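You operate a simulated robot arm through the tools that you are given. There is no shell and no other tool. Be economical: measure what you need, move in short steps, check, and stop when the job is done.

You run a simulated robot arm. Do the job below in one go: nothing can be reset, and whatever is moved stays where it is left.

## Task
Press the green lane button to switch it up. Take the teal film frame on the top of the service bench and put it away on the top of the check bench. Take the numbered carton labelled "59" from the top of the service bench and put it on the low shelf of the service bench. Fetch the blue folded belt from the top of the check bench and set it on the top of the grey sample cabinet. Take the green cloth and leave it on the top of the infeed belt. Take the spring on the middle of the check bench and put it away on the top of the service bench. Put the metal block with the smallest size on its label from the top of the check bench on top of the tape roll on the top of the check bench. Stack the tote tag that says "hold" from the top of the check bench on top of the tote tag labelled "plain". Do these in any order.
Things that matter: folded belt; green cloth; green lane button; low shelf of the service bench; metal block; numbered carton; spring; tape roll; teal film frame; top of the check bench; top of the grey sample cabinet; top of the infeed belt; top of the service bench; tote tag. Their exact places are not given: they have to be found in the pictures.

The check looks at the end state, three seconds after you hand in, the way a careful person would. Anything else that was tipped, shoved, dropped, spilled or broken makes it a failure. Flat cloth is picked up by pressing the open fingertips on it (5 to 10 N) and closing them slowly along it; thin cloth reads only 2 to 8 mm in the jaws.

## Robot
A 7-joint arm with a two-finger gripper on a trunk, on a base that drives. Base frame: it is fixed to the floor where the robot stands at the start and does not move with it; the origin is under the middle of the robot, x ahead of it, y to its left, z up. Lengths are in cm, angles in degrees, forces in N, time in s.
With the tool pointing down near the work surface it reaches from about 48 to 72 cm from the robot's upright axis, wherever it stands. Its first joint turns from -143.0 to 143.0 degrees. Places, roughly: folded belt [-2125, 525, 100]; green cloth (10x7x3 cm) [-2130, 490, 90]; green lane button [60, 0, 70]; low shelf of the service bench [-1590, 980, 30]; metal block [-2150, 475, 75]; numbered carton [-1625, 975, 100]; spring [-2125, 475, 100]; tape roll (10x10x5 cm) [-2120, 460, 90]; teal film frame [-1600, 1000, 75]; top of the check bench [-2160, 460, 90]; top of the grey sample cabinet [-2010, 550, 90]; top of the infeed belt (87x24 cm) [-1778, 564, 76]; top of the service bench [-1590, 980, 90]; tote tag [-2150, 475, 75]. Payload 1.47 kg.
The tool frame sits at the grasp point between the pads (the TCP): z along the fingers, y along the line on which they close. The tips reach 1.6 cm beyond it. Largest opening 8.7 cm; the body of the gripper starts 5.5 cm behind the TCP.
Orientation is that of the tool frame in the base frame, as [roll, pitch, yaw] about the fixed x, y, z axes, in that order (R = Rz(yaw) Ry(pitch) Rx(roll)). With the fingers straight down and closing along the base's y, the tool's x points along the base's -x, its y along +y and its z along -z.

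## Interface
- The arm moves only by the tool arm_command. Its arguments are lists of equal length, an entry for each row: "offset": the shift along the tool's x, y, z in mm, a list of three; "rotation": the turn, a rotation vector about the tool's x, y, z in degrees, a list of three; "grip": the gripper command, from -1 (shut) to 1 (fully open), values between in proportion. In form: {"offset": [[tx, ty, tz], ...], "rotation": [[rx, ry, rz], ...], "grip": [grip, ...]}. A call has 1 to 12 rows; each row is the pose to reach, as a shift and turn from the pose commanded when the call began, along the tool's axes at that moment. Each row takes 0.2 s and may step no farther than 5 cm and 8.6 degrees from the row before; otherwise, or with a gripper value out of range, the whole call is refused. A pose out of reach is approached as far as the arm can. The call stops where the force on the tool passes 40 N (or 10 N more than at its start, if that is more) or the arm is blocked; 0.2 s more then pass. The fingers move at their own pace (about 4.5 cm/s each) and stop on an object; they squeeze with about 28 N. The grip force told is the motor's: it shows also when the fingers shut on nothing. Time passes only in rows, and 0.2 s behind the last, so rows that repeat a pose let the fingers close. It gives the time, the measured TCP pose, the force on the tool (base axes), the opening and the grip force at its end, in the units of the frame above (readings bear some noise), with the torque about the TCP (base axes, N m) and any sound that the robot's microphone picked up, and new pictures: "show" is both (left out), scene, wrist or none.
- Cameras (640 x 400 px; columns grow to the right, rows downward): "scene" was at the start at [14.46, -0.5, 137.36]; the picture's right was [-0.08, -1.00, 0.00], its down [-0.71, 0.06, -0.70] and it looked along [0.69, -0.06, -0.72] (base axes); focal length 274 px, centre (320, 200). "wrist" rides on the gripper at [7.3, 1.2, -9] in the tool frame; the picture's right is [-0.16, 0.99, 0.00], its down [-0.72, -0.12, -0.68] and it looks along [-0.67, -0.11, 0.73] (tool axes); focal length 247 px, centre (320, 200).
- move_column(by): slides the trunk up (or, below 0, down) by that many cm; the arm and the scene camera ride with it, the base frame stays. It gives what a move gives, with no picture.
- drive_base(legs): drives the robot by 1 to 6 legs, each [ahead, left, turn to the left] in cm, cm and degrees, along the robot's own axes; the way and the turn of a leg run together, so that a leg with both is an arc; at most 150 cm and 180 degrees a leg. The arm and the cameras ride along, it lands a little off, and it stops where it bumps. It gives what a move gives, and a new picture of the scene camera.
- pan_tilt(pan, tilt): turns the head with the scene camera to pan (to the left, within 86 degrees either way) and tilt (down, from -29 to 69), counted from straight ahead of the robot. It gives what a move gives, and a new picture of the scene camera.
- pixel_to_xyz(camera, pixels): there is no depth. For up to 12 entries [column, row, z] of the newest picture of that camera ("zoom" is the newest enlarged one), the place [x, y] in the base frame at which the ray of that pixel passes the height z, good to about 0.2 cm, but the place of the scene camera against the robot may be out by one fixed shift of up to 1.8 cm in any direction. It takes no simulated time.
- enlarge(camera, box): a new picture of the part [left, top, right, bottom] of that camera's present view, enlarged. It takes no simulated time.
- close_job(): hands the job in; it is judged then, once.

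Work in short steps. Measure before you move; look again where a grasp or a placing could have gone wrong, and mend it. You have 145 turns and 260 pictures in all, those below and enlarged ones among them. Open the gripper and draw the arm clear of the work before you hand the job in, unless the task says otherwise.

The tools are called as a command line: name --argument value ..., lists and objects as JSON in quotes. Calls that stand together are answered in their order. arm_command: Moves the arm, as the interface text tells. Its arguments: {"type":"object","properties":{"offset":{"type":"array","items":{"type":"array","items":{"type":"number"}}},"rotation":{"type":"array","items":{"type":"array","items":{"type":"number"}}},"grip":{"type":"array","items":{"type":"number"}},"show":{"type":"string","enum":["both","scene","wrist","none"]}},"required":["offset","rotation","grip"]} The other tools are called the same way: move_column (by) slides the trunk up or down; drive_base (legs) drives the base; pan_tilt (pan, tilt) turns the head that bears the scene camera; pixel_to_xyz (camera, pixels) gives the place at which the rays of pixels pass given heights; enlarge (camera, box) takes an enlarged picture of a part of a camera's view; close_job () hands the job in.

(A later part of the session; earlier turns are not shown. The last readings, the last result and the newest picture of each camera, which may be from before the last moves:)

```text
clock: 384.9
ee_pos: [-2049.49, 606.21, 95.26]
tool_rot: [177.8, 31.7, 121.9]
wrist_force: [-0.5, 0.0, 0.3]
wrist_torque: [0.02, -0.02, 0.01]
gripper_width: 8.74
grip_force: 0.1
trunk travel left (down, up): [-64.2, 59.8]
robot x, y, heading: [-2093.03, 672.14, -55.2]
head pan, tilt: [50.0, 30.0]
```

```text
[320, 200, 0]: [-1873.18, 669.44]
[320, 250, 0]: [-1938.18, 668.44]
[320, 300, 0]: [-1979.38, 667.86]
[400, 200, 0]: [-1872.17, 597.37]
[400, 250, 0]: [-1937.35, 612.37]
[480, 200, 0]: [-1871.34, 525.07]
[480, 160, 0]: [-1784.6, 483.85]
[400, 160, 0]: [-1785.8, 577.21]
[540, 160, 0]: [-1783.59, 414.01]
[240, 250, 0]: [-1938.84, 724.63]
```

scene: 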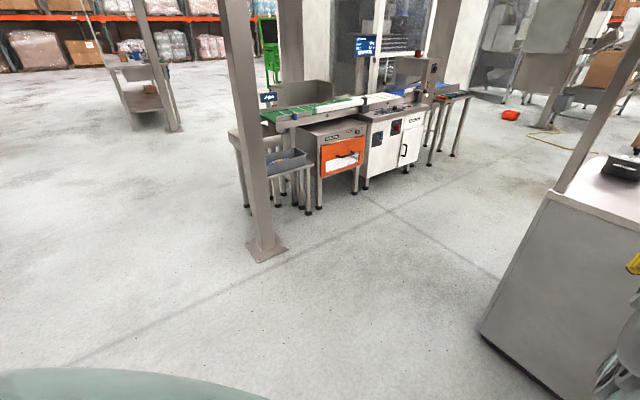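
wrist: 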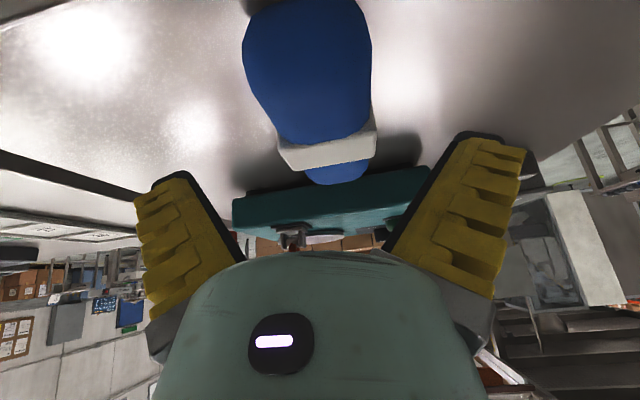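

The passage is wide. I raise the column 32 cm, drive around the cabinet's left to the far side of the check bench, and turn to face it.

move_column --by 32

drive_base --legs '[[-9.3, 70.9, 0], [100.5, 39.8, 0], [107.8, -19.9, 0], [67.3, -113.5, 0], [-18.6, -114.8, 0], [0, 0, 180]]'

pan_tilt --pan 40 --tilt 40

enlarge --camera "wrist" --box '[0, 0, 640, 400]'

```text
clock: 388.1
ee_pos: [-2049.47, 606.12, 127.36]
tool_rot: [177.8, 31.8, 121.8]
wrist_force: [-0.4, 0.4, 0.1]
wrist_torque: [-0.01, -0.01, 0.01]
gripper_width: 8.72
grip_force: 0.0
trunk travel left (down, up): [-96.2, 27.8]
robot x, y, heading: [-2093.23, 672.05, -55.2]
head pan, tilt: [50.0, 30.0]
```

```text
clock: 396.0
ee_pos: [-1921.81, 608.15, 127.13]
tool_rot: [177.9, 31.7, 123.7]
wrist_force: [-0.3, 0.8, 0.2]
wrist_torque: [0.04, 0.0, 0.02]
gripper_width: 8.7
grip_force: 0.0
trunk travel left (down, up): [-96.2, 27.8]
robot x, y, heading: [-1967.1, 672.89, -53.7]
head pan, tilt: [50.0, 30.0]
stopped in leg 2: the robot was blocked; the commanded pose is now the measured one
```

scene: 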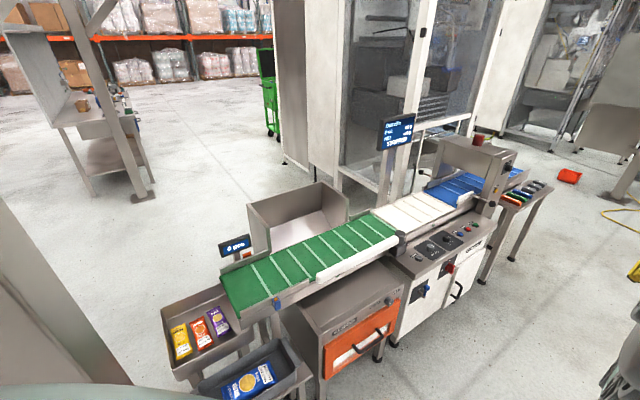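

```text
clock: 396.7
ee_pos: [-1921.81, 608.12, 127.13]
tool_rot: [177.9, 31.7, 123.8]
wrist_force: [0.3, -0.3, -1.2]
wrist_torque: [-0.03, -0.02, 0.0]
gripper_width: 8.7
grip_force: 0.1
trunk travel left (down, up): [-96.2, 27.8]
robot x, y, heading: [-1967.3, 672.67, -53.3]
head pan, tilt: [40.0, 40.0]
```

scene: 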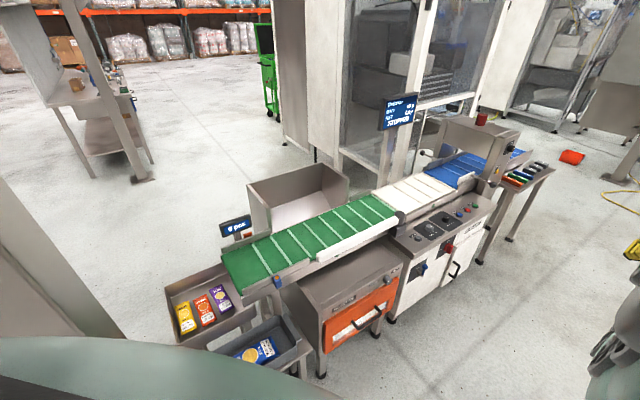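

```text
1.00 times, centred on (320, 200) of wrist (not enlarged: the box is as wide or as high as the picture)
```

zoom: 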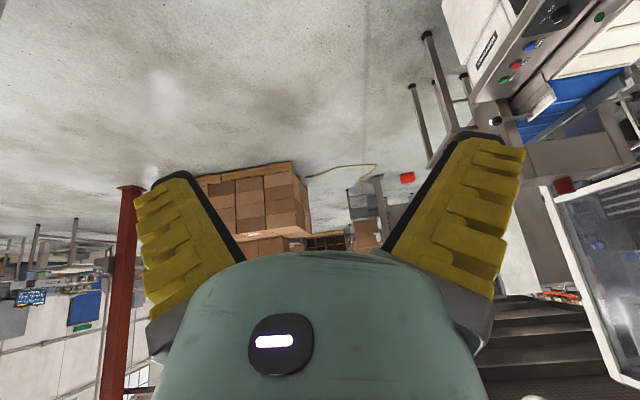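

I only touched the fixed pillar foot. The green section is the conveyor's infeed; I query its place now, and continue around with corrected legs.

pixel_to_xyz --camera "scene" --pixels '[[312, 240, 76], [230, 265, 76], [385, 207, 76], [262, 290, 76], [460, 170, 76], [415, 195, 76], [322, 375, 0]]'

drive_base --legs '[[36.6, -6, 0], [89.3, -13.8, 0], [68.5, -109.2, 0], [-25.3, -118.2, 0], [0, 0, 178]]'

pan_tilt --pan 42 --tilt 42

enlarge --camera "wrist" --box '[0, 0, 640, 400]'

```text
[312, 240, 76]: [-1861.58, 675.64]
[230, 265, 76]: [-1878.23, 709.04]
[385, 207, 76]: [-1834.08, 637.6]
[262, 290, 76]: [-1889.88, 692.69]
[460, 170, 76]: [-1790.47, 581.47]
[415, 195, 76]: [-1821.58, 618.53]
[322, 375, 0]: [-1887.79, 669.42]
```

```text
clock: 422.6
ee_pos: [-2111.86, 450.44, 127.16]
tool_rot: [177.8, 31.7, -54.6]
wrist_force: [-0.3, -0.4, -0.2]
wrist_torque: [0.03, -0.01, 0.02]
gripper_width: 8.7
grip_force: 0.0
trunk travel left (down, up): [-96.2, 27.8]
robot x, y, heading: [-2064.38, 387.16, 128.5]
head pan, tilt: [40.0, 40.0]
```

scene: 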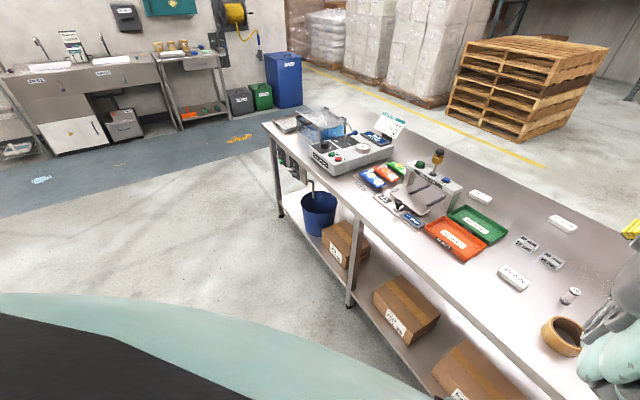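

```text
clock: 423.2
ee_pos: [-2111.91, 450.42, 127.11]
tool_rot: [177.9, 31.8, -54.7]
wrist_force: [-0.3, -0.8, -0.5]
wrist_torque: [-0.01, 0.0, 0.02]
gripper_width: 8.71
grip_force: 0.1
trunk travel left (down, up): [-96.2, 27.8]
robot x, y, heading: [-2064.69, 387.17, 128.5]
head pan, tilt: [42.0, 42.0]
```

scene: 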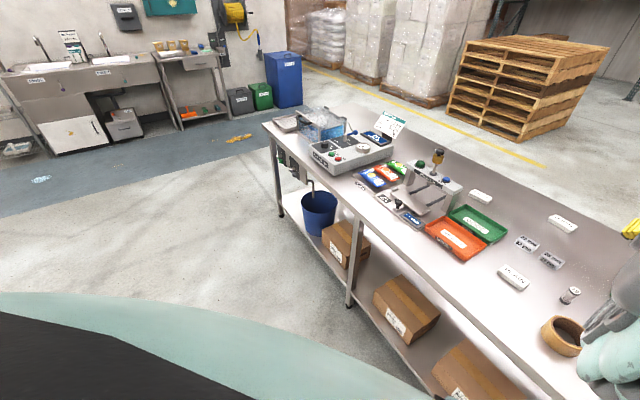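

```text
1.00 times, centred on (320, 200) of wrist (not enlarged: the box is as wide or as high as the picture)
```

zoom: 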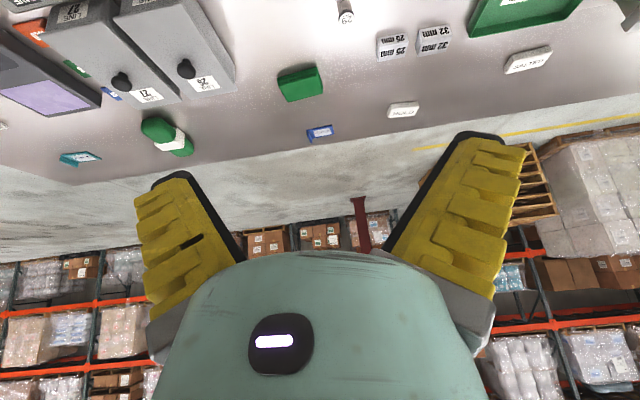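

Great view from the far side. I measure HOLD, the 25 mm block, spring and cloth via the wrist picture, and PLAIN/tape via the scene picture.

pixel_to_xyz --camera "zoom" --pixels '[[388, 114, 86], [419, 105, 86], [403, 106, 86.5], [405, 118, 84.5], [378, 38, 87.5], [408, 30, 87.5], [380, 56, 86], [410, 50, 86], [300, 70, 86], [300, 100, 85]]'

pixel_to_xyz --camera "scene" --pixels '[[498, 267, 86.5], [530, 284, 86.5], [513, 278, 86.5], [562, 340, 89], [565, 302, 84], [525, 243, 87.5], [563, 222, 86.5], [440, 390, 84]]'

enlarge --camera "scene" --box '[480, 200, 640, 370]'

```text
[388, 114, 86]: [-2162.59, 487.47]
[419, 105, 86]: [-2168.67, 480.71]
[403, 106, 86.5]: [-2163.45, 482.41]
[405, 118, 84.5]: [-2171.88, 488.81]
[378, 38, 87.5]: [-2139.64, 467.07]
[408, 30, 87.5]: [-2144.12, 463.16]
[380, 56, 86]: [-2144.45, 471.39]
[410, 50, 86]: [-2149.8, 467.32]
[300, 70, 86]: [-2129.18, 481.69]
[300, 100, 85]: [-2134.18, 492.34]
```

```text
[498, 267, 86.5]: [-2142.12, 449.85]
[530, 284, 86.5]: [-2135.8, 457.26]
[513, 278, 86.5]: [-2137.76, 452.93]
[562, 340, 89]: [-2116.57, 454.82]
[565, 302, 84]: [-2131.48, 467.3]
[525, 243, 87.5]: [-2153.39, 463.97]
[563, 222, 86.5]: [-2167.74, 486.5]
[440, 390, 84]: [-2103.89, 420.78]
```

```text
2.35 times, centred on (560, 285) of scene
```

zoom: 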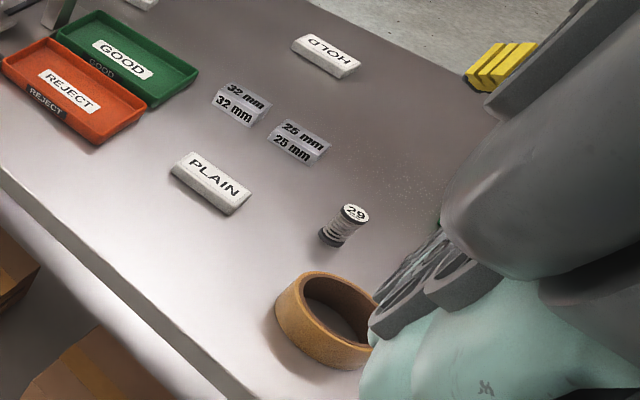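

Both tags lie with long axis ~48° so HOLD must later be taken from the near side with a vertical tool and carried round. First the 25 mm block: I move over it and lower for a close wrist view.

drive_base --legs '[[28.6, 14.9, 0]]'

move_column --by -28

enlarge --camera "wrist" --box '[0, 0, 640, 400]'

pixel_to_xyz --camera "zoom" --pixels '[[260, 20, 87], [380, 20, 87], [260, 70, 87], [380, 70, 87], [260, 120, 87], [380, 120, 87]]'

```text
clock: 425.3
ee_pos: [-2141.67, 463.6, 127.26]
tool_rot: [177.8, 31.7, -54.4]
wrist_force: [0.2, -0.1, 0.3]
wrist_torque: [-0.02, -0.01, 0.02]
gripper_width: 8.69
grip_force: 0.0
trunk travel left (down, up): [-96.2, 27.8]
robot x, y, heading: [-2093.74, 400.9, 128.6]
head pan, tilt: [42.0, 42.0]
```

scene: 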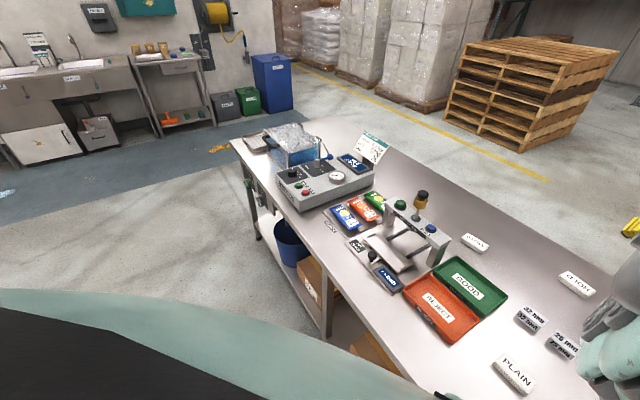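

```text
clock: 428.2
ee_pos: [-2141.68, 463.73, 99.15]
tool_rot: [177.9, 31.7, -54.5]
wrist_force: [-0.1, -0.4, 1.3]
wrist_torque: [0.04, 0.02, 0.0]
gripper_width: 8.71
grip_force: 0.1
trunk travel left (down, up): [-68.2, 55.8]
robot x, y, heading: [-2094.17, 400.88, 128.7]
head pan, tilt: [42.0, 42.0]
```

```text
1.00 times, centred on (320, 200) of wrist (not enlarged: the box is as wide or as high as the picture)
```

zoom: 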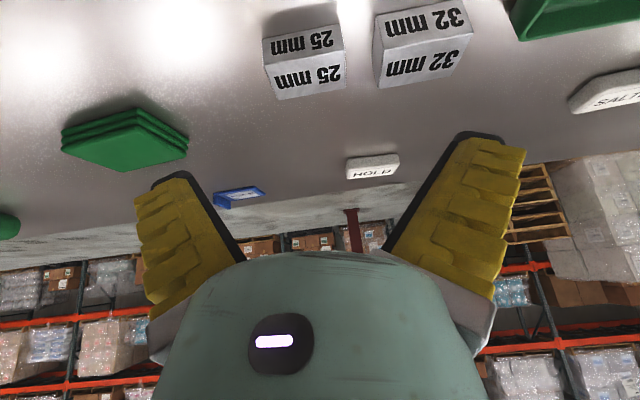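

```text
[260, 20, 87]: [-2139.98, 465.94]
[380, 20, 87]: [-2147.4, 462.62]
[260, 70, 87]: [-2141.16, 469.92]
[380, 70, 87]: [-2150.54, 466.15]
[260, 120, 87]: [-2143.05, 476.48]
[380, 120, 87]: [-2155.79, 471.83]
```

Block 25 mm (top centre ≈(-2145.2,469.0), 6.3 cm long along my closing axis, 3 cm high); the 32 mm block is 2.3 cm beside it, so I use a 7.6 cm opening. I shift the base 5.8 cm ahead and lower.

arm_command --offset '[[0, 0, 0], [0, 0, 0]]' --rotation '[[0, 0, 0], [0, 0, 0]]' --grip '[0.65, 0.65]' --show "none"

drive_base --legs '[[5.8, -0.8, 0]]'

move_column --by -7

enlarge --camera "wrist" --box '[0, 0, 640, 400]'

pixel_to_xyz --camera "zoom" --pixels '[[260, 70, 87], [380, 70, 87], [260, 120, 87], [380, 120, 87], [260, 160, 87], [380, 160, 87]]'

```text
clock: 428.8
ee_pos: [-2141.65, 463.59, 99.13]
tool_rot: [177.8, 31.7, -54.4]
wrist_force: [-0.5, 0.5, -0.3]
wrist_torque: [-0.04, 0.03, -0.03]
gripper_width: 7.47
grip_force: 2.2
trunk travel left (down, up): [-68.2, 55.8]
robot x, y, heading: [-2093.58, 400.77, 128.3]
head pan, tilt: [42.0, 42.0]
```

```text
clock: 429.7
ee_pos: [-2144.7, 468.8, 99.26]
tool_rot: [177.9, 31.8, -54.5]
wrist_force: [-0.9, 0.6, -0.6]
wrist_torque: [-0.03, -0.03, -0.01]
gripper_width: 7.5
grip_force: 2.3
trunk travel left (down, up): [-68.2, 55.8]
robot x, y, heading: [-2097.01, 405.66, 128.6]
head pan, tilt: [42.0, 42.0]
```

scene: 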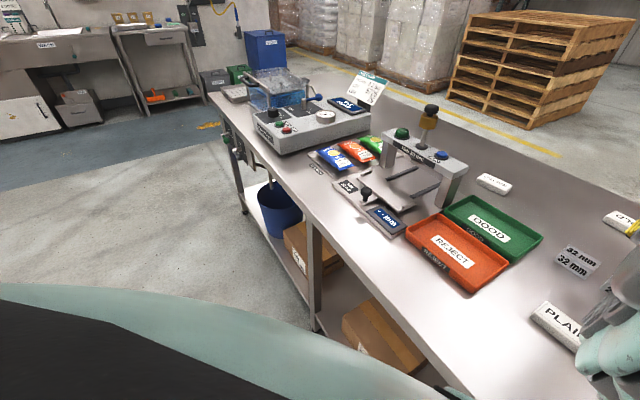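

```text
clock: 430.8
ee_pos: [-2144.67, 468.81, 92.2]
tool_rot: [177.8, 31.8, -54.4]
wrist_force: [-0.4, 0.3, 1.0]
wrist_torque: [-0.03, 0.0, 0.0]
gripper_width: 7.51
grip_force: 2.1
trunk travel left (down, up): [-61.2, 62.8]
robot x, y, heading: [-2097.02, 405.92, 128.6]
head pan, tilt: [42.0, 42.0]
```

```text
1.00 times, centred on (320, 200) of wrist (not enlarged: the box is as wide or as high as the picture)
```

zoom: 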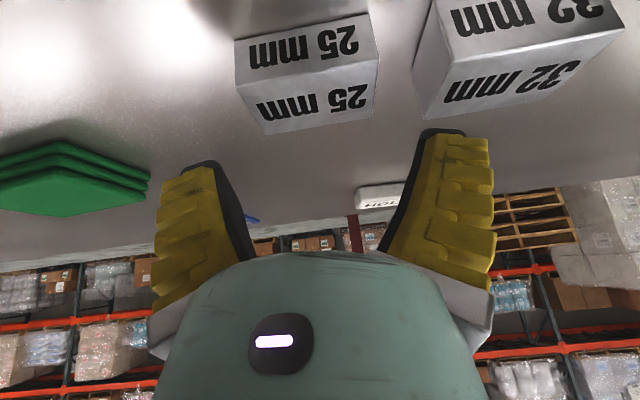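

```text
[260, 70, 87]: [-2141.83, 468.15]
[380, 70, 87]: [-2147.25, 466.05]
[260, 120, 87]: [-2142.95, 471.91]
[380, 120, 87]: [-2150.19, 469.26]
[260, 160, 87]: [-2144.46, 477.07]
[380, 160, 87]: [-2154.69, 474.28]
```

Aligned over the block. I lower 5.4 cm, close, and lift 8 cm.

move_column --by -5.3

arm_command --offset '[[0, 0, 0], [0, 0, 0], [0, 0, 0], [0, 0, 0], [0, 0, 0]]' --rotation '[[0, 0, 0], [0, 0, 0], [0, 0, 0], [0, 0, 0], [0, 0, 0]]' --grip '[0.3, 0, -0.5, -1, -1]' --show "wrist"

move_column --by 12

enlarge --camera "wrist" --box '[0, 0, 640, 400]'

```text
clock: 431.7
ee_pos: [-2144.77, 469.07, 87.63]
tool_rot: [177.8, 33.1, -54.8]
wrist_force: [-0.8, 0.9, 2.0]
wrist_torque: [0.04, -0.11, 0.05]
gripper_width: 7.5
grip_force: 2.7
trunk travel left (down, up): [-55.9, 68.1]
robot x, y, heading: [-2096.86, 405.81, 128.5]
head pan, tilt: [42.0, 42.0]
stopped: the force on the tool passed its limit at 47 N (the readings are from after the stop); the commanded pose is now the measured one
```

```text
clock: 432.9
ee_pos: [-2144.9, 469.39, 87.85]
tool_rot: [177.8, 33.3, -54.8]
wrist_force: [3.8, 0.5, 8.9]
wrist_torque: [-0.11, -0.3, -0.01]
gripper_width: 6.08
grip_force: 27.9
trunk travel left (down, up): [-55.9, 68.1]
robot x, y, heading: [-2096.79, 405.72, 128.8]
head pan, tilt: [42.0, 42.0]
```

wrist: 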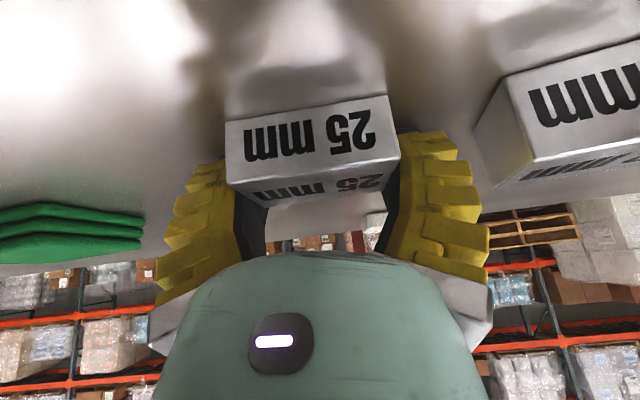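

```text
clock: 434.4
ee_pos: [-2144.79, 469.12, 99.64]
tool_rot: [177.7, 33.0, -54.8]
wrist_force: [-0.4, -0.4, -2.6]
wrist_torque: [0.04, 0.03, -0.04]
gripper_width: 6.05
grip_force: 27.8
trunk travel left (down, up): [-67.9, 56.1]
robot x, y, heading: [-2097.2, 405.72, 128.6]
head pan, tilt: [42.0, 42.0]
```

```text
1.00 times, centred on (320, 200) of wrist (not enlarged: the box is as wide or as high as the picture)
```

zoom: 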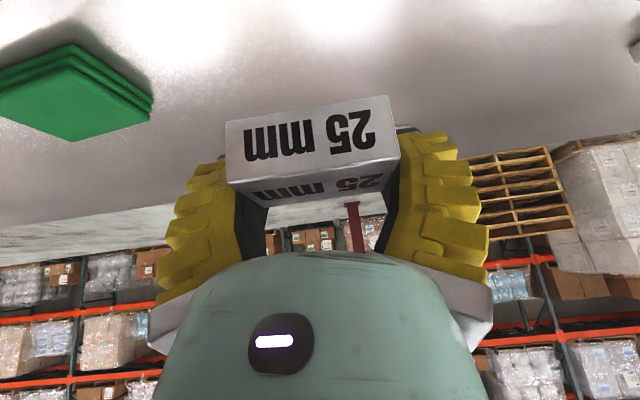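

Block held (2.6 N). I raise 4 cm more and back to just short of the tape roll to measure it with the wrist camera.

move_column --by 4

drive_base --legs '[[-40, -11.1, 0]]'

enlarge --camera "wrist" --box '[0, 0, 640, 400]'

pixel_to_xyz --camera "zoom" --pixels '[[260, 10, 89.5], [380, 10, 89.5], [260, 50, 89.5], [380, 50, 89.5], [260, 100, 89.5], [380, 100, 89.5]]'

```text
clock: 435.2
ee_pos: [-2144.64, 469.18, 103.65]
tool_rot: [177.8, 33.0, -54.8]
wrist_force: [0.2, -0.1, -1.8]
wrist_torque: [0.03, 0.02, -0.02]
gripper_width: 6.05
grip_force: 28.1
trunk travel left (down, up): [-71.9, 52.1]
robot x, y, heading: [-2096.99, 405.6, 128.4]
head pan, tilt: [42.0, 42.0]
```

```text
clock: 437.8
ee_pos: [-2111.65, 445.04, 103.67]
tool_rot: [177.8, 33.0, -54.7]
wrist_force: [0.1, 0.4, -0.9]
wrist_torque: [0.02, 0.01, 0.01]
gripper_width: 6.04
grip_force: 28.4
trunk travel left (down, up): [-71.9, 52.1]
robot x, y, heading: [-2063.95, 381.75, 128.7]
head pan, tilt: [42.0, 42.0]
```

scene: 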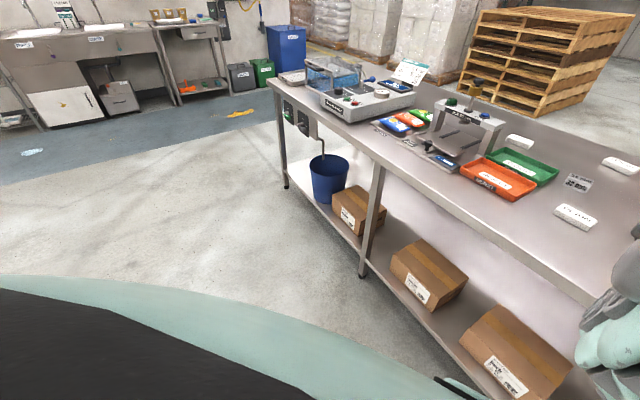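

```text
1.00 times, centred on (320, 200) of wrist (not enlarged: the box is as wide or as high as the picture)
```

zoom: 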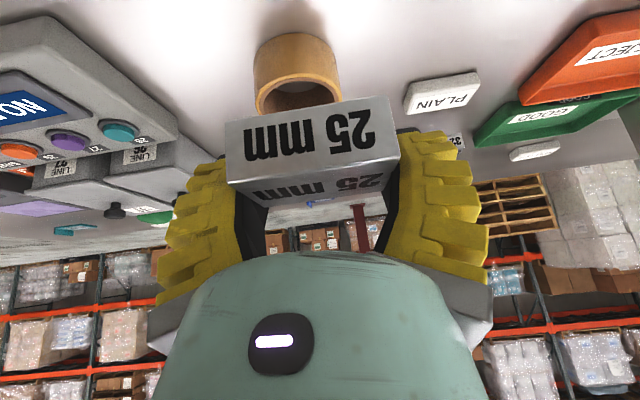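

```text
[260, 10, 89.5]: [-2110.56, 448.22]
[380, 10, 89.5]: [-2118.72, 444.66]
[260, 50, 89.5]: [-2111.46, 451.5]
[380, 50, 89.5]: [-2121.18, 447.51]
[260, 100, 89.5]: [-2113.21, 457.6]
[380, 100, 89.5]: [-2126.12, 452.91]
```

Tape roll centre ≈(-2118.4,456.5), rim ~0.8 cm wide, hole too large for the block's length, so I'll rest the block across the near rim (block centre 3.7 cm toward me). I drive there and lower to just above.

drive_base --legs '[[9.5, -1.7, 0]]'

move_column --by -8.5

enlarge --camera "wrist" --box '[160, 40, 480, 240]'

enlarge --camera "scene" --box '[440, 180, 640, 400]'

```text
clock: 438.9
ee_pos: [-2116.48, 453.35, 103.69]
tool_rot: [177.8, 33.0, -54.6]
wrist_force: [0.4, 0.0, -1.1]
wrist_torque: [-0.01, 0.01, 0.01]
gripper_width: 6.05
grip_force: 28.0
trunk travel left (down, up): [-71.9, 52.1]
robot x, y, heading: [-2068.62, 390.13, 128.4]
head pan, tilt: [42.0, 42.0]
```

scene: 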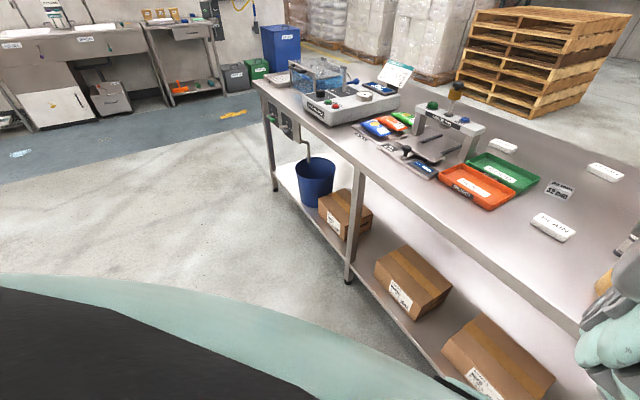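

```text
clock: 440.1
ee_pos: [-2116.49, 453.41, 95.24]
tool_rot: [177.7, 33.2, -54.6]
wrist_force: [0.4, -0.3, -2.8]
wrist_torque: [0.01, 0.0, 0.01]
gripper_width: 6.01
grip_force: 28.4
trunk travel left (down, up): [-63.4, 60.6]
robot x, y, heading: [-2068.17, 390.48, 128.7]
head pan, tilt: [42.0, 42.0]
```

```text
2.00 times, centred on (320, 140) of wrist
```

zoom: 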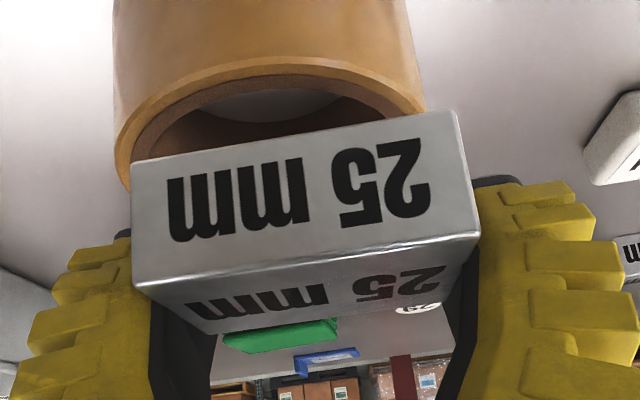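

```text
1.82 times, centred on (540, 290) of scene
```

zoom: 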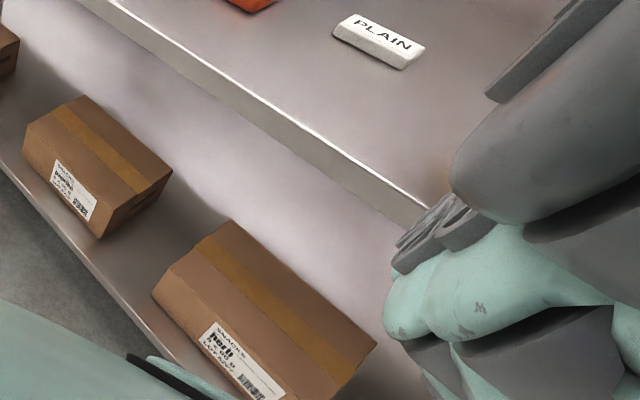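

The block seems ~2 cm too far relative to the near rim. I re-measure the rim from this view.

enlarge --camera "wrist" --box '[160, 40, 480, 240]'

pixel_to_xyz --camera "zoom" --pixels '[[268, 60, 89.5], [268, 78, 89.5], [119, 150, 89.5], [424, 108, 89.5], [268, 60, 90.5], [119, 150, 90.5], [424, 108, 90.5], [132, 168, 91.3], [458, 112, 91.3]]'

```text
2.00 times, centred on (320, 140) of wrist
```

zoom: 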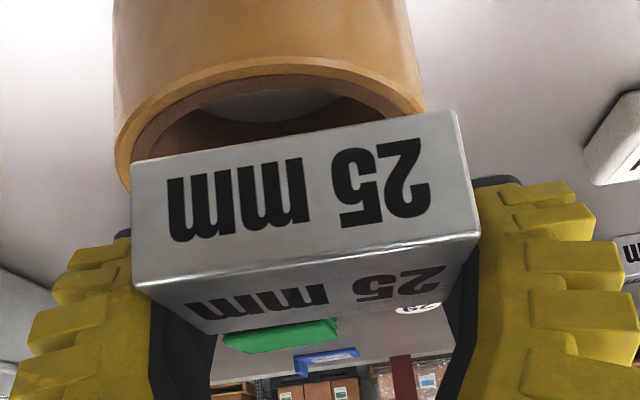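

```text
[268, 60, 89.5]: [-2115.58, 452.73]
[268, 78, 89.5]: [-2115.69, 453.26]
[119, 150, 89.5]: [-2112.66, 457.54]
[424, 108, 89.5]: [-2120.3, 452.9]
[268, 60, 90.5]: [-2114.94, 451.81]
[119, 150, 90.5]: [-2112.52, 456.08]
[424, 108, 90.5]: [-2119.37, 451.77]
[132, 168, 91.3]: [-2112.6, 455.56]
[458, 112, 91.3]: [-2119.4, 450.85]
```

The geometry is consistent (table ≈85.2, tape top ≈90.2): the block is where I want it. I lower onto the rim, open and rise.

move_column --by -2.0

move_column --by -0.6

arm_command --offset '[[0, 0, 0], [0, 0, 0], [0, 0, 0], [0, 0, 0], [-11, 0, -17], [-22, 0, -34], [-33, 0, -51], [-50, 0, -78]]' --rotation '[[0, 0, 0], [0, 0, 0], [0, 0, 0], [0, 0, 0], [0, 0, 0], [0, 0, 0], [0, 0, 0], [0, 0, 0]]' --grip '[0.45, 0.55, 0.65, 0.65, 0.65, 0.65, 0.65, 0.65]' --show "wrist"

```text
clock: 440.8
ee_pos: [-2116.33, 453.41, 93.27]
tool_rot: [177.8, 33.2, -54.7]
wrist_force: [-0.7, -0.1, -1.1]
wrist_torque: [0.02, 0.0, 0.0]
gripper_width: 6.02
grip_force: 27.9
trunk travel left (down, up): [-61.4, 62.6]
robot x, y, heading: [-2068.5, 390.11, 128.5]
head pan, tilt: [42.0, 42.0]
```

```text
clock: 441.3
ee_pos: [-2116.38, 453.44, 92.6]
tool_rot: [177.7, 33.2, -54.7]
wrist_force: [-0.3, -0.4, 1.8]
wrist_torque: [0.01, -0.11, 0.03]
gripper_width: 6.02
grip_force: 27.5
trunk travel left (down, up): [-60.8, 63.2]
robot x, y, heading: [-2068.58, 390.07, 128.6]
head pan, tilt: [42.0, 42.0]
```

```text
clock: 443.1
ee_pos: [-2115.96, 453.65, 102.05]
tool_rot: [177.7, 33.1, -54.6]
wrist_force: [0.4, -0.4, 0.0]
wrist_torque: [-0.01, -0.01, 0.0]
gripper_width: 7.49
grip_force: 3.0
trunk travel left (down, up): [-60.8, 63.2]
robot x, y, heading: [-2068.23, 389.92, 128.7]
head pan, tilt: [42.0, 42.0]
```

wrist: 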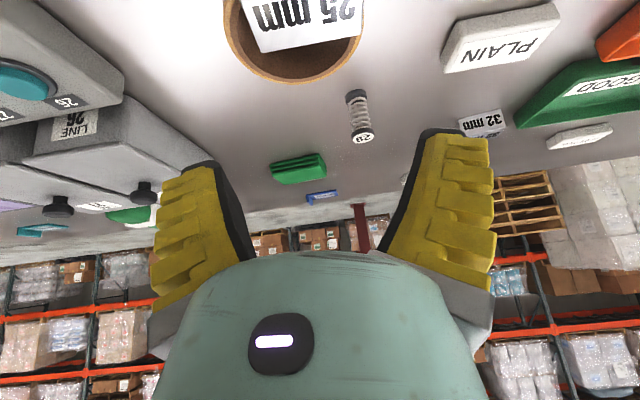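

The 25 mm block rests on the tape's rim. Next the cloth: I return to a vertical tool, turn it 90° so it closes across the cloth's 7 cm side, and drive over it.

arm_command --offset '[[9, 0, -23], [18, 0, -46], [27, 0, -70], [34, 0, -93]]' --rotation '[[0, 8.3, 0], [0, 16.6, 0], [0, 24.9, 0], [0, 33.1, 0]]' --grip '[1, 1, 1, 1]' --show "none"

arm_command --offset '[[0, 0, 0], [0, 0, 0], [0, 0, 0], [0, 0, 0], [0, 0, 0], [0, 0, 0], [0, 0, 0], [0, 0, 0], [0, 0, 0], [0, 0, 0], [0, 0, 0]]' --rotation '[[0, 0, 8.2], [0, 0, 16.4], [0, 0, 24.6], [0, 0, 32.8], [0, 0, 41], [0, 0, 49.2], [0, 0, 57.4], [0, 0, 65.6], [0, 0, 73.8], [0, 0, 82], [0, 0, 90]]' --grip '[1, 1, 1, 1, 1, 1, 1, 1, 1, 1, 1]' --show "none"

drive_base --legs '[[42.5, -8.3, 0]]'

enlarge --camera "wrist" --box '[0, 0, 640, 400]'

pixel_to_xyz --camera "zoom" --pixels '[[220, 30, 88], [320, 30, 88], [420, 30, 88], [220, 80, 88], [320, 80, 88], [420, 80, 88], [220, 130, 88], [320, 130, 88], [420, 130, 88]]'

```text
clock: 444.1
ee_pos: [-2111.25, 447.24, 107.9]
tool_rot: [178.1, -0.3, -53.2]
wrist_force: [0.0, 0.3, 0.0]
wrist_torque: [-0.01, 0.01, 0.02]
gripper_width: 8.7
grip_force: 0.1
trunk travel left (down, up): [-60.8, 63.2]
robot x, y, heading: [-2068.44, 390.16, 128.6]
head pan, tilt: [42.0, 42.0]
```

```text
clock: 446.5
ee_pos: [-2111.12, 447.32, 107.89]
tool_rot: [180.0, -1.9, -143.5]
wrist_force: [-0.4, -0.1, -0.7]
wrist_torque: [0.0, 0.01, 0.0]
gripper_width: 8.73
grip_force: 0.1
trunk travel left (down, up): [-60.8, 63.2]
robot x, y, heading: [-2068.31, 389.89, 128.8]
head pan, tilt: [42.0, 42.0]
```

```text
clock: 449.1
ee_pos: [-2130.58, 485.73, 107.86]
tool_rot: [180.0, -1.9, -143.7]
wrist_force: [0.2, 1.1, -0.5]
wrist_torque: [0.01, 0.0, 0.01]
gripper_width: 8.7
grip_force: 0.1
trunk travel left (down, up): [-60.8, 63.2]
robot x, y, heading: [-2087.77, 428.28, 128.2]
head pan, tilt: [42.0, 42.0]
```

scene: 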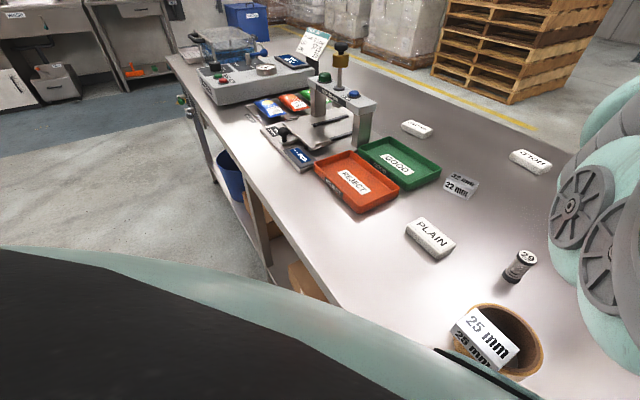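

```text
1.00 times, centred on (320, 200) of wrist (not enlarged: the box is as wide or as high as the picture)
```

zoom: 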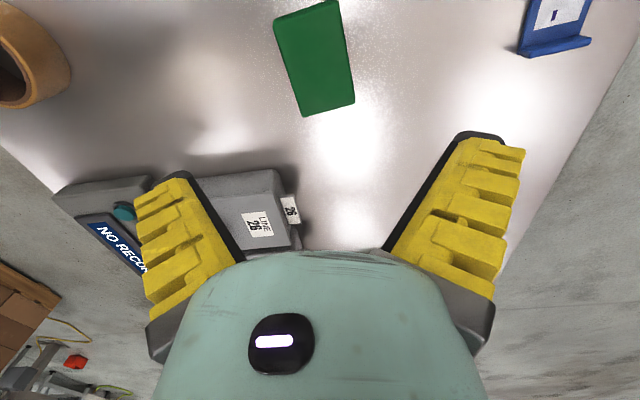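

```text
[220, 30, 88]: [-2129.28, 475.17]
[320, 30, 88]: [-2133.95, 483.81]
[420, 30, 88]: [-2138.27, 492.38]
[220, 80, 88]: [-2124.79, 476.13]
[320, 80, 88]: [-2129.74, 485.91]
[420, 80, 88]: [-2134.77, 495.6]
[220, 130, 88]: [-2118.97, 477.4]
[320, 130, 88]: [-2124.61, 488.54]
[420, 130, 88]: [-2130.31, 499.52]
```

The cloth lies under the tool, its 7 cm side across my fingers. I shift 1 cm, lower, close and lift.

arm_command --offset '[[12, -4, 0]]' --rotation '[[0, 0, 0]]' --grip '[1]' --show "none"

move_column --by -20.5

arm_command --offset '[[0, 0, 0], [0, 0, 0], [0, 0, 0], [0, 0, 0], [0, 0, 0], [0, 0, 0], [0, 0, 0]]' --rotation '[[0, 0, 0], [0, 0, 0], [0, 0, 0], [0, 0, 0], [0, 0, 0], [0, 0, 0], [0, 0, 0]]' --grip '[0.7, 0.4, 0, -0.4, -0.8, -1, -1]' --show "wrist"

move_column --by 5

enlarge --camera "wrist" --box '[0, 0, 640, 400]'

```text
clock: 449.5
ee_pos: [-2131.27, 484.69, 107.83]
tool_rot: [-180.0, -2.0, -143.8]
wrist_force: [-0.5, 0.0, 0.4]
wrist_torque: [0.0, 0.01, -0.01]
gripper_width: 8.7
grip_force: 0.1
trunk travel left (down, up): [-60.8, 63.2]
robot x, y, heading: [-2088.19, 428.39, 128.6]
head pan, tilt: [42.0, 42.0]
```

```text
clock: 451.8
ee_pos: [-2131.25, 484.66, 87.36]
tool_rot: [-180.0, -1.9, -143.6]
wrist_force: [0.6, 0.5, 0.2]
wrist_torque: [0.0, 0.0, 0.0]
gripper_width: 8.71
grip_force: 0.0
trunk travel left (down, up): [-40.3, 83.7]
robot x, y, heading: [-2088.06, 428.07, 128.4]
head pan, tilt: [42.0, 42.0]
```

```text
clock: 453.4
ee_pos: [-2131.3, 484.74, 87.48]
tool_rot: [-179.9, -1.9, -143.7]
wrist_force: [0.9, 0.3, -0.5]
wrist_torque: [-0.02, 0.0, -0.03]
gripper_width: 7.13
grip_force: 27.8
trunk travel left (down, up): [-40.3, 83.7]
robot x, y, heading: [-2088.37, 428.36, 128.1]
head pan, tilt: [42.0, 42.0]
```

wrist: 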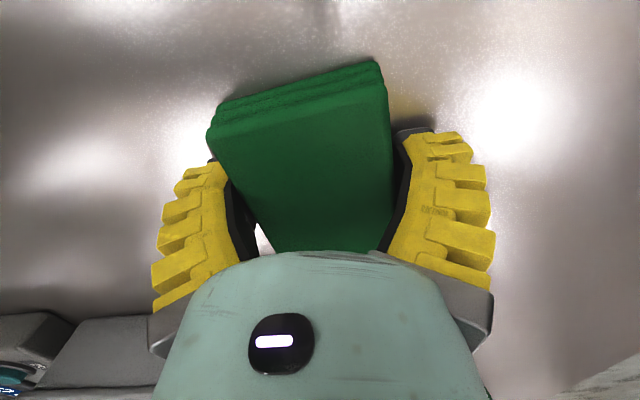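

```text
clock: 454.3
ee_pos: [-2131.19, 484.7, 92.33]
tool_rot: [-179.8, -1.9, -143.8]
wrist_force: [-0.3, -0.6, -0.4]
wrist_torque: [0.0, 0.02, -0.01]
gripper_width: 7.07
grip_force: 28.1
trunk travel left (down, up): [-45.3, 78.7]
robot x, y, heading: [-2088.0, 428.68, 128.2]
head pan, tilt: [42.0, 42.0]
```

```text
1.00 times, centred on (320, 200) of wrist (not enlarged: the box is as wide or as high as the picture)
```

zoom: 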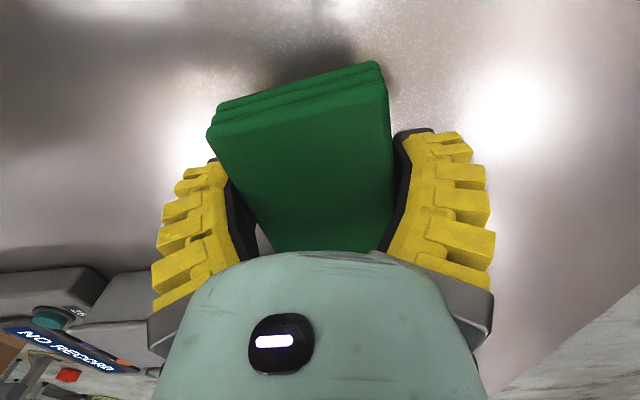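

The cloth is held. I raise, back away from the bench, turn right to heading 37° and drive to a staging point in front of the blue infeed belt.

move_column --by 14

drive_base --legs '[[-60, 0, 0], [0, 0, -91.3], [126.2, -33.7, 0], [107.2, 45.6, 0]]'

enlarge --camera "wrist" --box '[0, 0, 640, 400]'

pixel_to_xyz --camera "zoom" --pixels '[[100, 50, 76], [100, 150, 76], [200, 50, 76], [320, 20, 76], [320, 50, 76], [450, 50, 76], [550, 50, 76], [550, 150, 76], [620, 100, 76]]'

```text
clock: 455.9
ee_pos: [-2131.24, 484.7, 106.34]
tool_rot: [-179.9, -2.0, -143.7]
wrist_force: [0.0, -0.3, 0.2]
wrist_torque: [0.03, -0.01, 0.0]
gripper_width: 7.09
grip_force: 27.9
trunk travel left (down, up): [-59.3, 64.7]
robot x, y, heading: [-2088.06, 428.37, 128.4]
head pan, tilt: [42.0, 42.0]
```

```text
clock: 474.6
ee_pos: [-1813.25, 567.31, 106.45]
tool_rot: [-178.9, -2.0, 124.2]
wrist_force: [-2.0, -1.3, 0.1]
wrist_torque: [0.02, 0.0, 0.02]
gripper_width: 6.88
grip_force: 28.0
trunk travel left (down, up): [-59.3, 64.7]
robot x, y, heading: [-1870.49, 526.44, 36.4]
head pan, tilt: [42.0, 42.0]
stopped in leg 4: the force on the tool passed its limit at 70 N (the readings are from after the stop); the commanded pose is now the measured one
```

scene: 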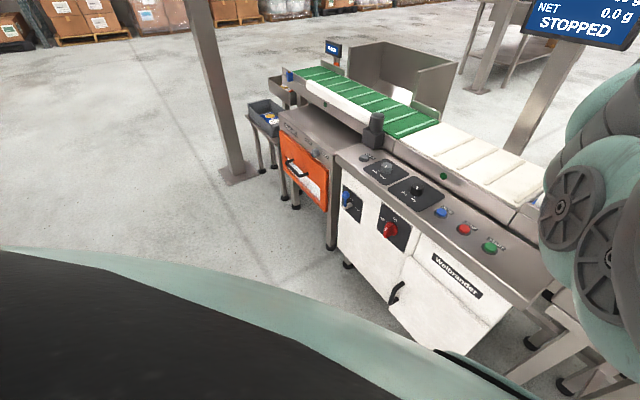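

```text
1.00 times, centred on (320, 200) of wrist (not enlarged: the box is as wide or as high as the picture)
```

zoom: 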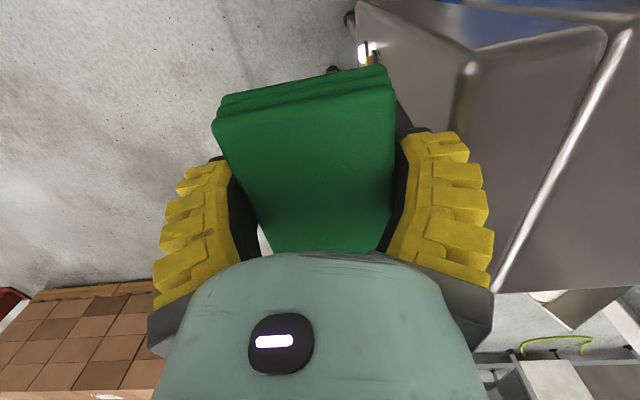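

```text
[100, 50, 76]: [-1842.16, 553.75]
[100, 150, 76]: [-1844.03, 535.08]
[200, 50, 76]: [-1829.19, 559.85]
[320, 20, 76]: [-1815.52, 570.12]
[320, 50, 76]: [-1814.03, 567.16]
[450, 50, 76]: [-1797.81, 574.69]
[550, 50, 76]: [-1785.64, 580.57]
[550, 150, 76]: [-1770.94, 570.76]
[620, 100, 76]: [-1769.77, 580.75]
```

The fingers touched the arch housing, which is just right-ahead; the blue belt is to its left. I back 4 cm, go 17.5 cm left, then 29 cm ahead, and look.

drive_base --legs '[[-4, 0, 0], [0, 18, 0], [29, 0, 0]]'

enlarge --camera "wrist" --box '[0, 0, 640, 400]'

pixel_to_xyz --camera "zoom" --pixels '[[200, 50, 76], [320, 20, 76], [320, 50, 76], [450, 50, 76], [550, 50, 76], [200, 120, 76], [450, 120, 76], [550, 150, 76]]'

```text
clock: 478.1
ee_pos: [-1804.19, 596.89, 106.54]
tool_rot: [-179.0, -2.1, 124.5]
wrist_force: [-0.1, 0.5, 0.1]
wrist_torque: [0.03, 0.01, 0.01]
gripper_width: 6.84
grip_force: 28.2
trunk travel left (down, up): [-59.3, 64.7]
robot x, y, heading: [-1861.8, 555.93, 36.5]
head pan, tilt: [42.0, 42.0]
```

scene: 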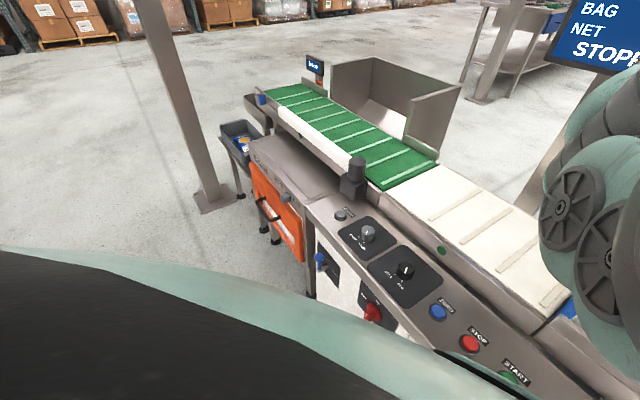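

```text
1.00 times, centred on (320, 200) of wrist (not enlarged: the box is as wide or as high as the picture)
```

zoom: 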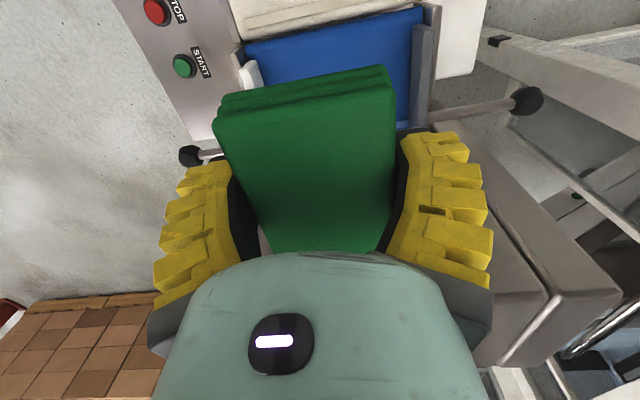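

```text
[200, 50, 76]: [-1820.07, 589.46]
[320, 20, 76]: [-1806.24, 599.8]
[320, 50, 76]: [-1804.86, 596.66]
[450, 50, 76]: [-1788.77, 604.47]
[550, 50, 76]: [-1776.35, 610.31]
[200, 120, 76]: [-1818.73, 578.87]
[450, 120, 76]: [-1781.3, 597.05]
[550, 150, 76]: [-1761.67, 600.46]
```

The blue belt lies under the cloth, with the white section just to the left and the arch's rod ~6 cm to the right. I shift 3 cm right, 1 cm ahead, lower, release and rise.

drive_base --legs '[[1, -3, 0]]'

move_column --by -27

move_column --by -1

arm_command --offset '[[0, 0, 0], [0, 0, 0], [0, 0, 0], [0, 0, 0]]' --rotation '[[0, 0, 0], [0, 0, 0], [0, 0, 0], [0, 0, 0]]' --grip '[0.7, 0.9, 1, 1]' --show "none"

move_column --by 30

enlarge --camera "wrist" --box '[0, 0, 640, 400]'

```text
clock: 479.0
ee_pos: [-1801.64, 595.21, 106.55]
tool_rot: [-179.1, -2.1, 124.3]
wrist_force: [0.4, 0.0, 0.7]
wrist_torque: [0.04, 0.0, 0.0]
gripper_width: 6.81
grip_force: 27.9
trunk travel left (down, up): [-59.3, 64.7]
robot x, y, heading: [-1859.06, 553.69, 36.6]
head pan, tilt: [42.0, 42.0]
```

scene: 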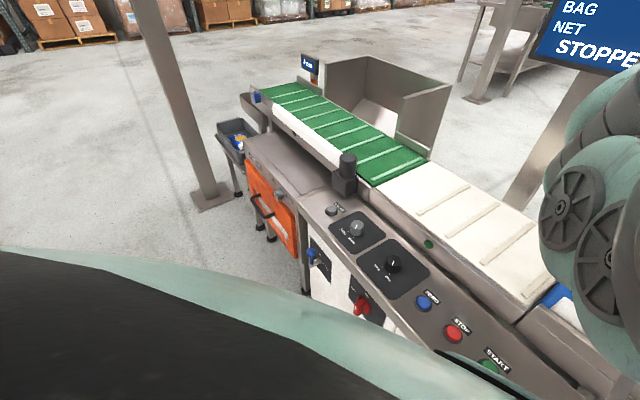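

```text
clock: 481.7
ee_pos: [-1801.73, 595.16, 79.49]
tool_rot: [-178.9, -2.0, 124.3]
wrist_force: [-0.1, 0.1, -0.1]
wrist_torque: [0.03, -0.02, 0.04]
gripper_width: 6.84
grip_force: 27.6
trunk travel left (down, up): [-32.3, 91.7]
robot x, y, heading: [-1859.08, 553.8, 36.5]
head pan, tilt: [42.0, 42.0]
```

```text
clock: 482.3
ee_pos: [-1801.66, 595.12, 78.49]
tool_rot: [-178.9, -2.0, 124.4]
wrist_force: [-0.2, 0.2, 0.1]
wrist_torque: [0.04, 0.0, -0.02]
gripper_width: 6.85
grip_force: 27.8
trunk travel left (down, up): [-31.3, 92.7]
robot x, y, heading: [-1858.99, 554.18, 36.6]
head pan, tilt: [42.0, 42.0]
```

```text
clock: 483.3
ee_pos: [-1801.71, 595.18, 78.28]
tool_rot: [-178.9, -2.0, 124.3]
wrist_force: [0.4, 1.4, -0.1]
wrist_torque: [-0.02, 0.04, -0.01]
gripper_width: 8.69
grip_force: 0.1
trunk travel left (down, up): [-31.3, 92.7]
robot x, y, heading: [-1858.77, 553.92, 36.6]
head pan, tilt: [42.0, 42.0]
```

```text
clock: 486.3
ee_pos: [-1801.59, 594.98, 108.4]
tool_rot: [-179.0, -2.0, 124.4]
wrist_force: [0.5, 1.2, -0.3]
wrist_torque: [-0.01, 0.02, 0.0]
gripper_width: 8.71
grip_force: 0.0
trunk travel left (down, up): [-61.3, 62.7]
robot x, y, heading: [-1858.66, 553.99, 36.6]
head pan, tilt: [42.0, 42.0]
```

```text
1.00 times, centred on (320, 200) of wrist (not enlarged: the box is as wide or as high as the picture)
```

zoom: 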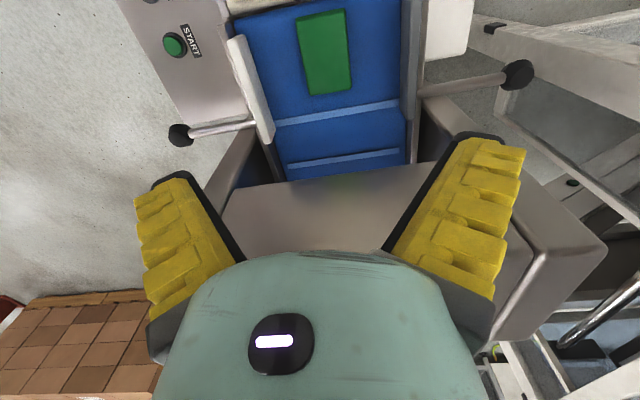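

The cloth lies fully on the blue infeed belt. Now around to the near side for the HOLD tag: I back off, turn to heading -42° (closing axis across the tag) and drive there.

drive_base --legs '[[-48, 0, 0], [0, 0, -78.6], [-50.4, 41.5, 0], [-88.4, 1.1, 0], [-99.6, -35.8, 0], [-16.7, -108.1, 0]]'

drive_base --legs '[[-16.7, -108.1, 0], [27, 0, 0]]'

enlarge --camera "wrist" --box '[0, 0, 640, 400]'

pixel_to_xyz --camera "zoom" --pixels '[[220, 30, 87.5], [320, 30, 87.5], [420, 30, 87.5], [220, 80, 87.5], [320, 80, 87.5], [420, 80, 87.5], [220, 130, 87.5], [320, 130, 87.5], [420, 130, 87.5]]'

```text
clock: 510.4
ee_pos: [-2105.87, 581.29, 108.45]
tool_rot: [-179.0, -1.9, 42.6]
wrist_force: [0.5, 0.3, -0.5]
wrist_torque: [-0.03, 0.0, -0.01]
gripper_width: 8.7
grip_force: 0.0
trunk travel left (down, up): [-61.3, 62.7]
robot x, y, heading: [-2154.51, 632.13, -45.1]
head pan, tilt: [42.0, 42.0]
```

scene: 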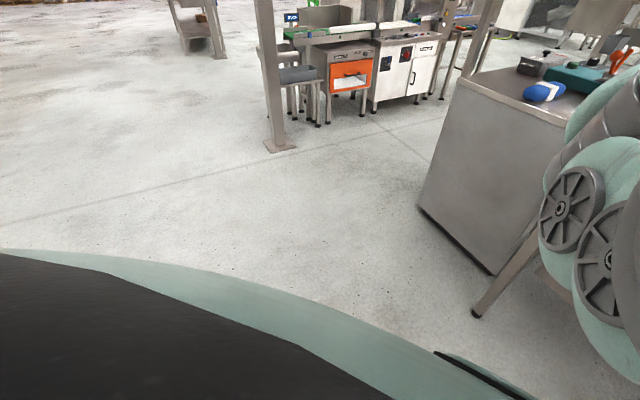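

```text
clock: 517.5
ee_pos: [-2176.97, 497.4, 108.49]
tool_rot: [-179.0, -1.9, 41.7]
wrist_force: [0.3, 0.0, -0.1]
wrist_torque: [0.0, -0.01, 0.04]
gripper_width: 8.73
grip_force: 0.1
trunk travel left (down, up): [-61.3, 62.7]
robot x, y, heading: [-2224.57, 549.01, -46.1]
head pan, tilt: [42.0, 42.0]
```

scene: 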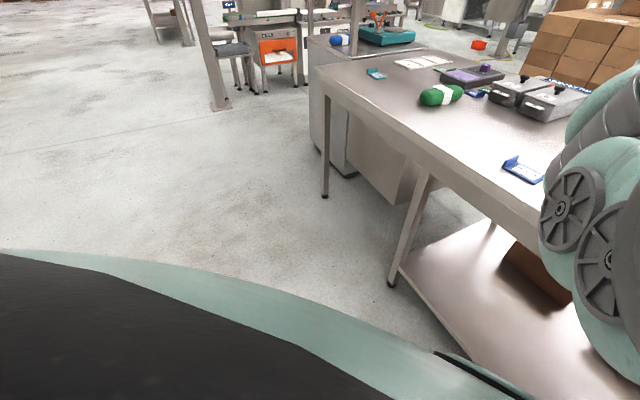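

```text
1.00 times, centred on (320, 200) of wrist (not enlarged: the box is as wide or as high as the picture)
```

zoom: 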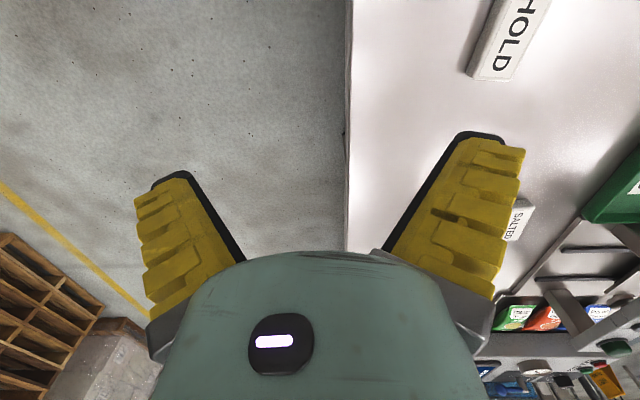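

```text
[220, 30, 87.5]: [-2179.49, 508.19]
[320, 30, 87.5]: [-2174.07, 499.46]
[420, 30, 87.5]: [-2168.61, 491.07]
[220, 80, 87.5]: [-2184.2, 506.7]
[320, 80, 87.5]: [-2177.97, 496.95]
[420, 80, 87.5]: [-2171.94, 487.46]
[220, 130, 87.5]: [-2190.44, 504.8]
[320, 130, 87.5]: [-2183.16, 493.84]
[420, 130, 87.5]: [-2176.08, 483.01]
```

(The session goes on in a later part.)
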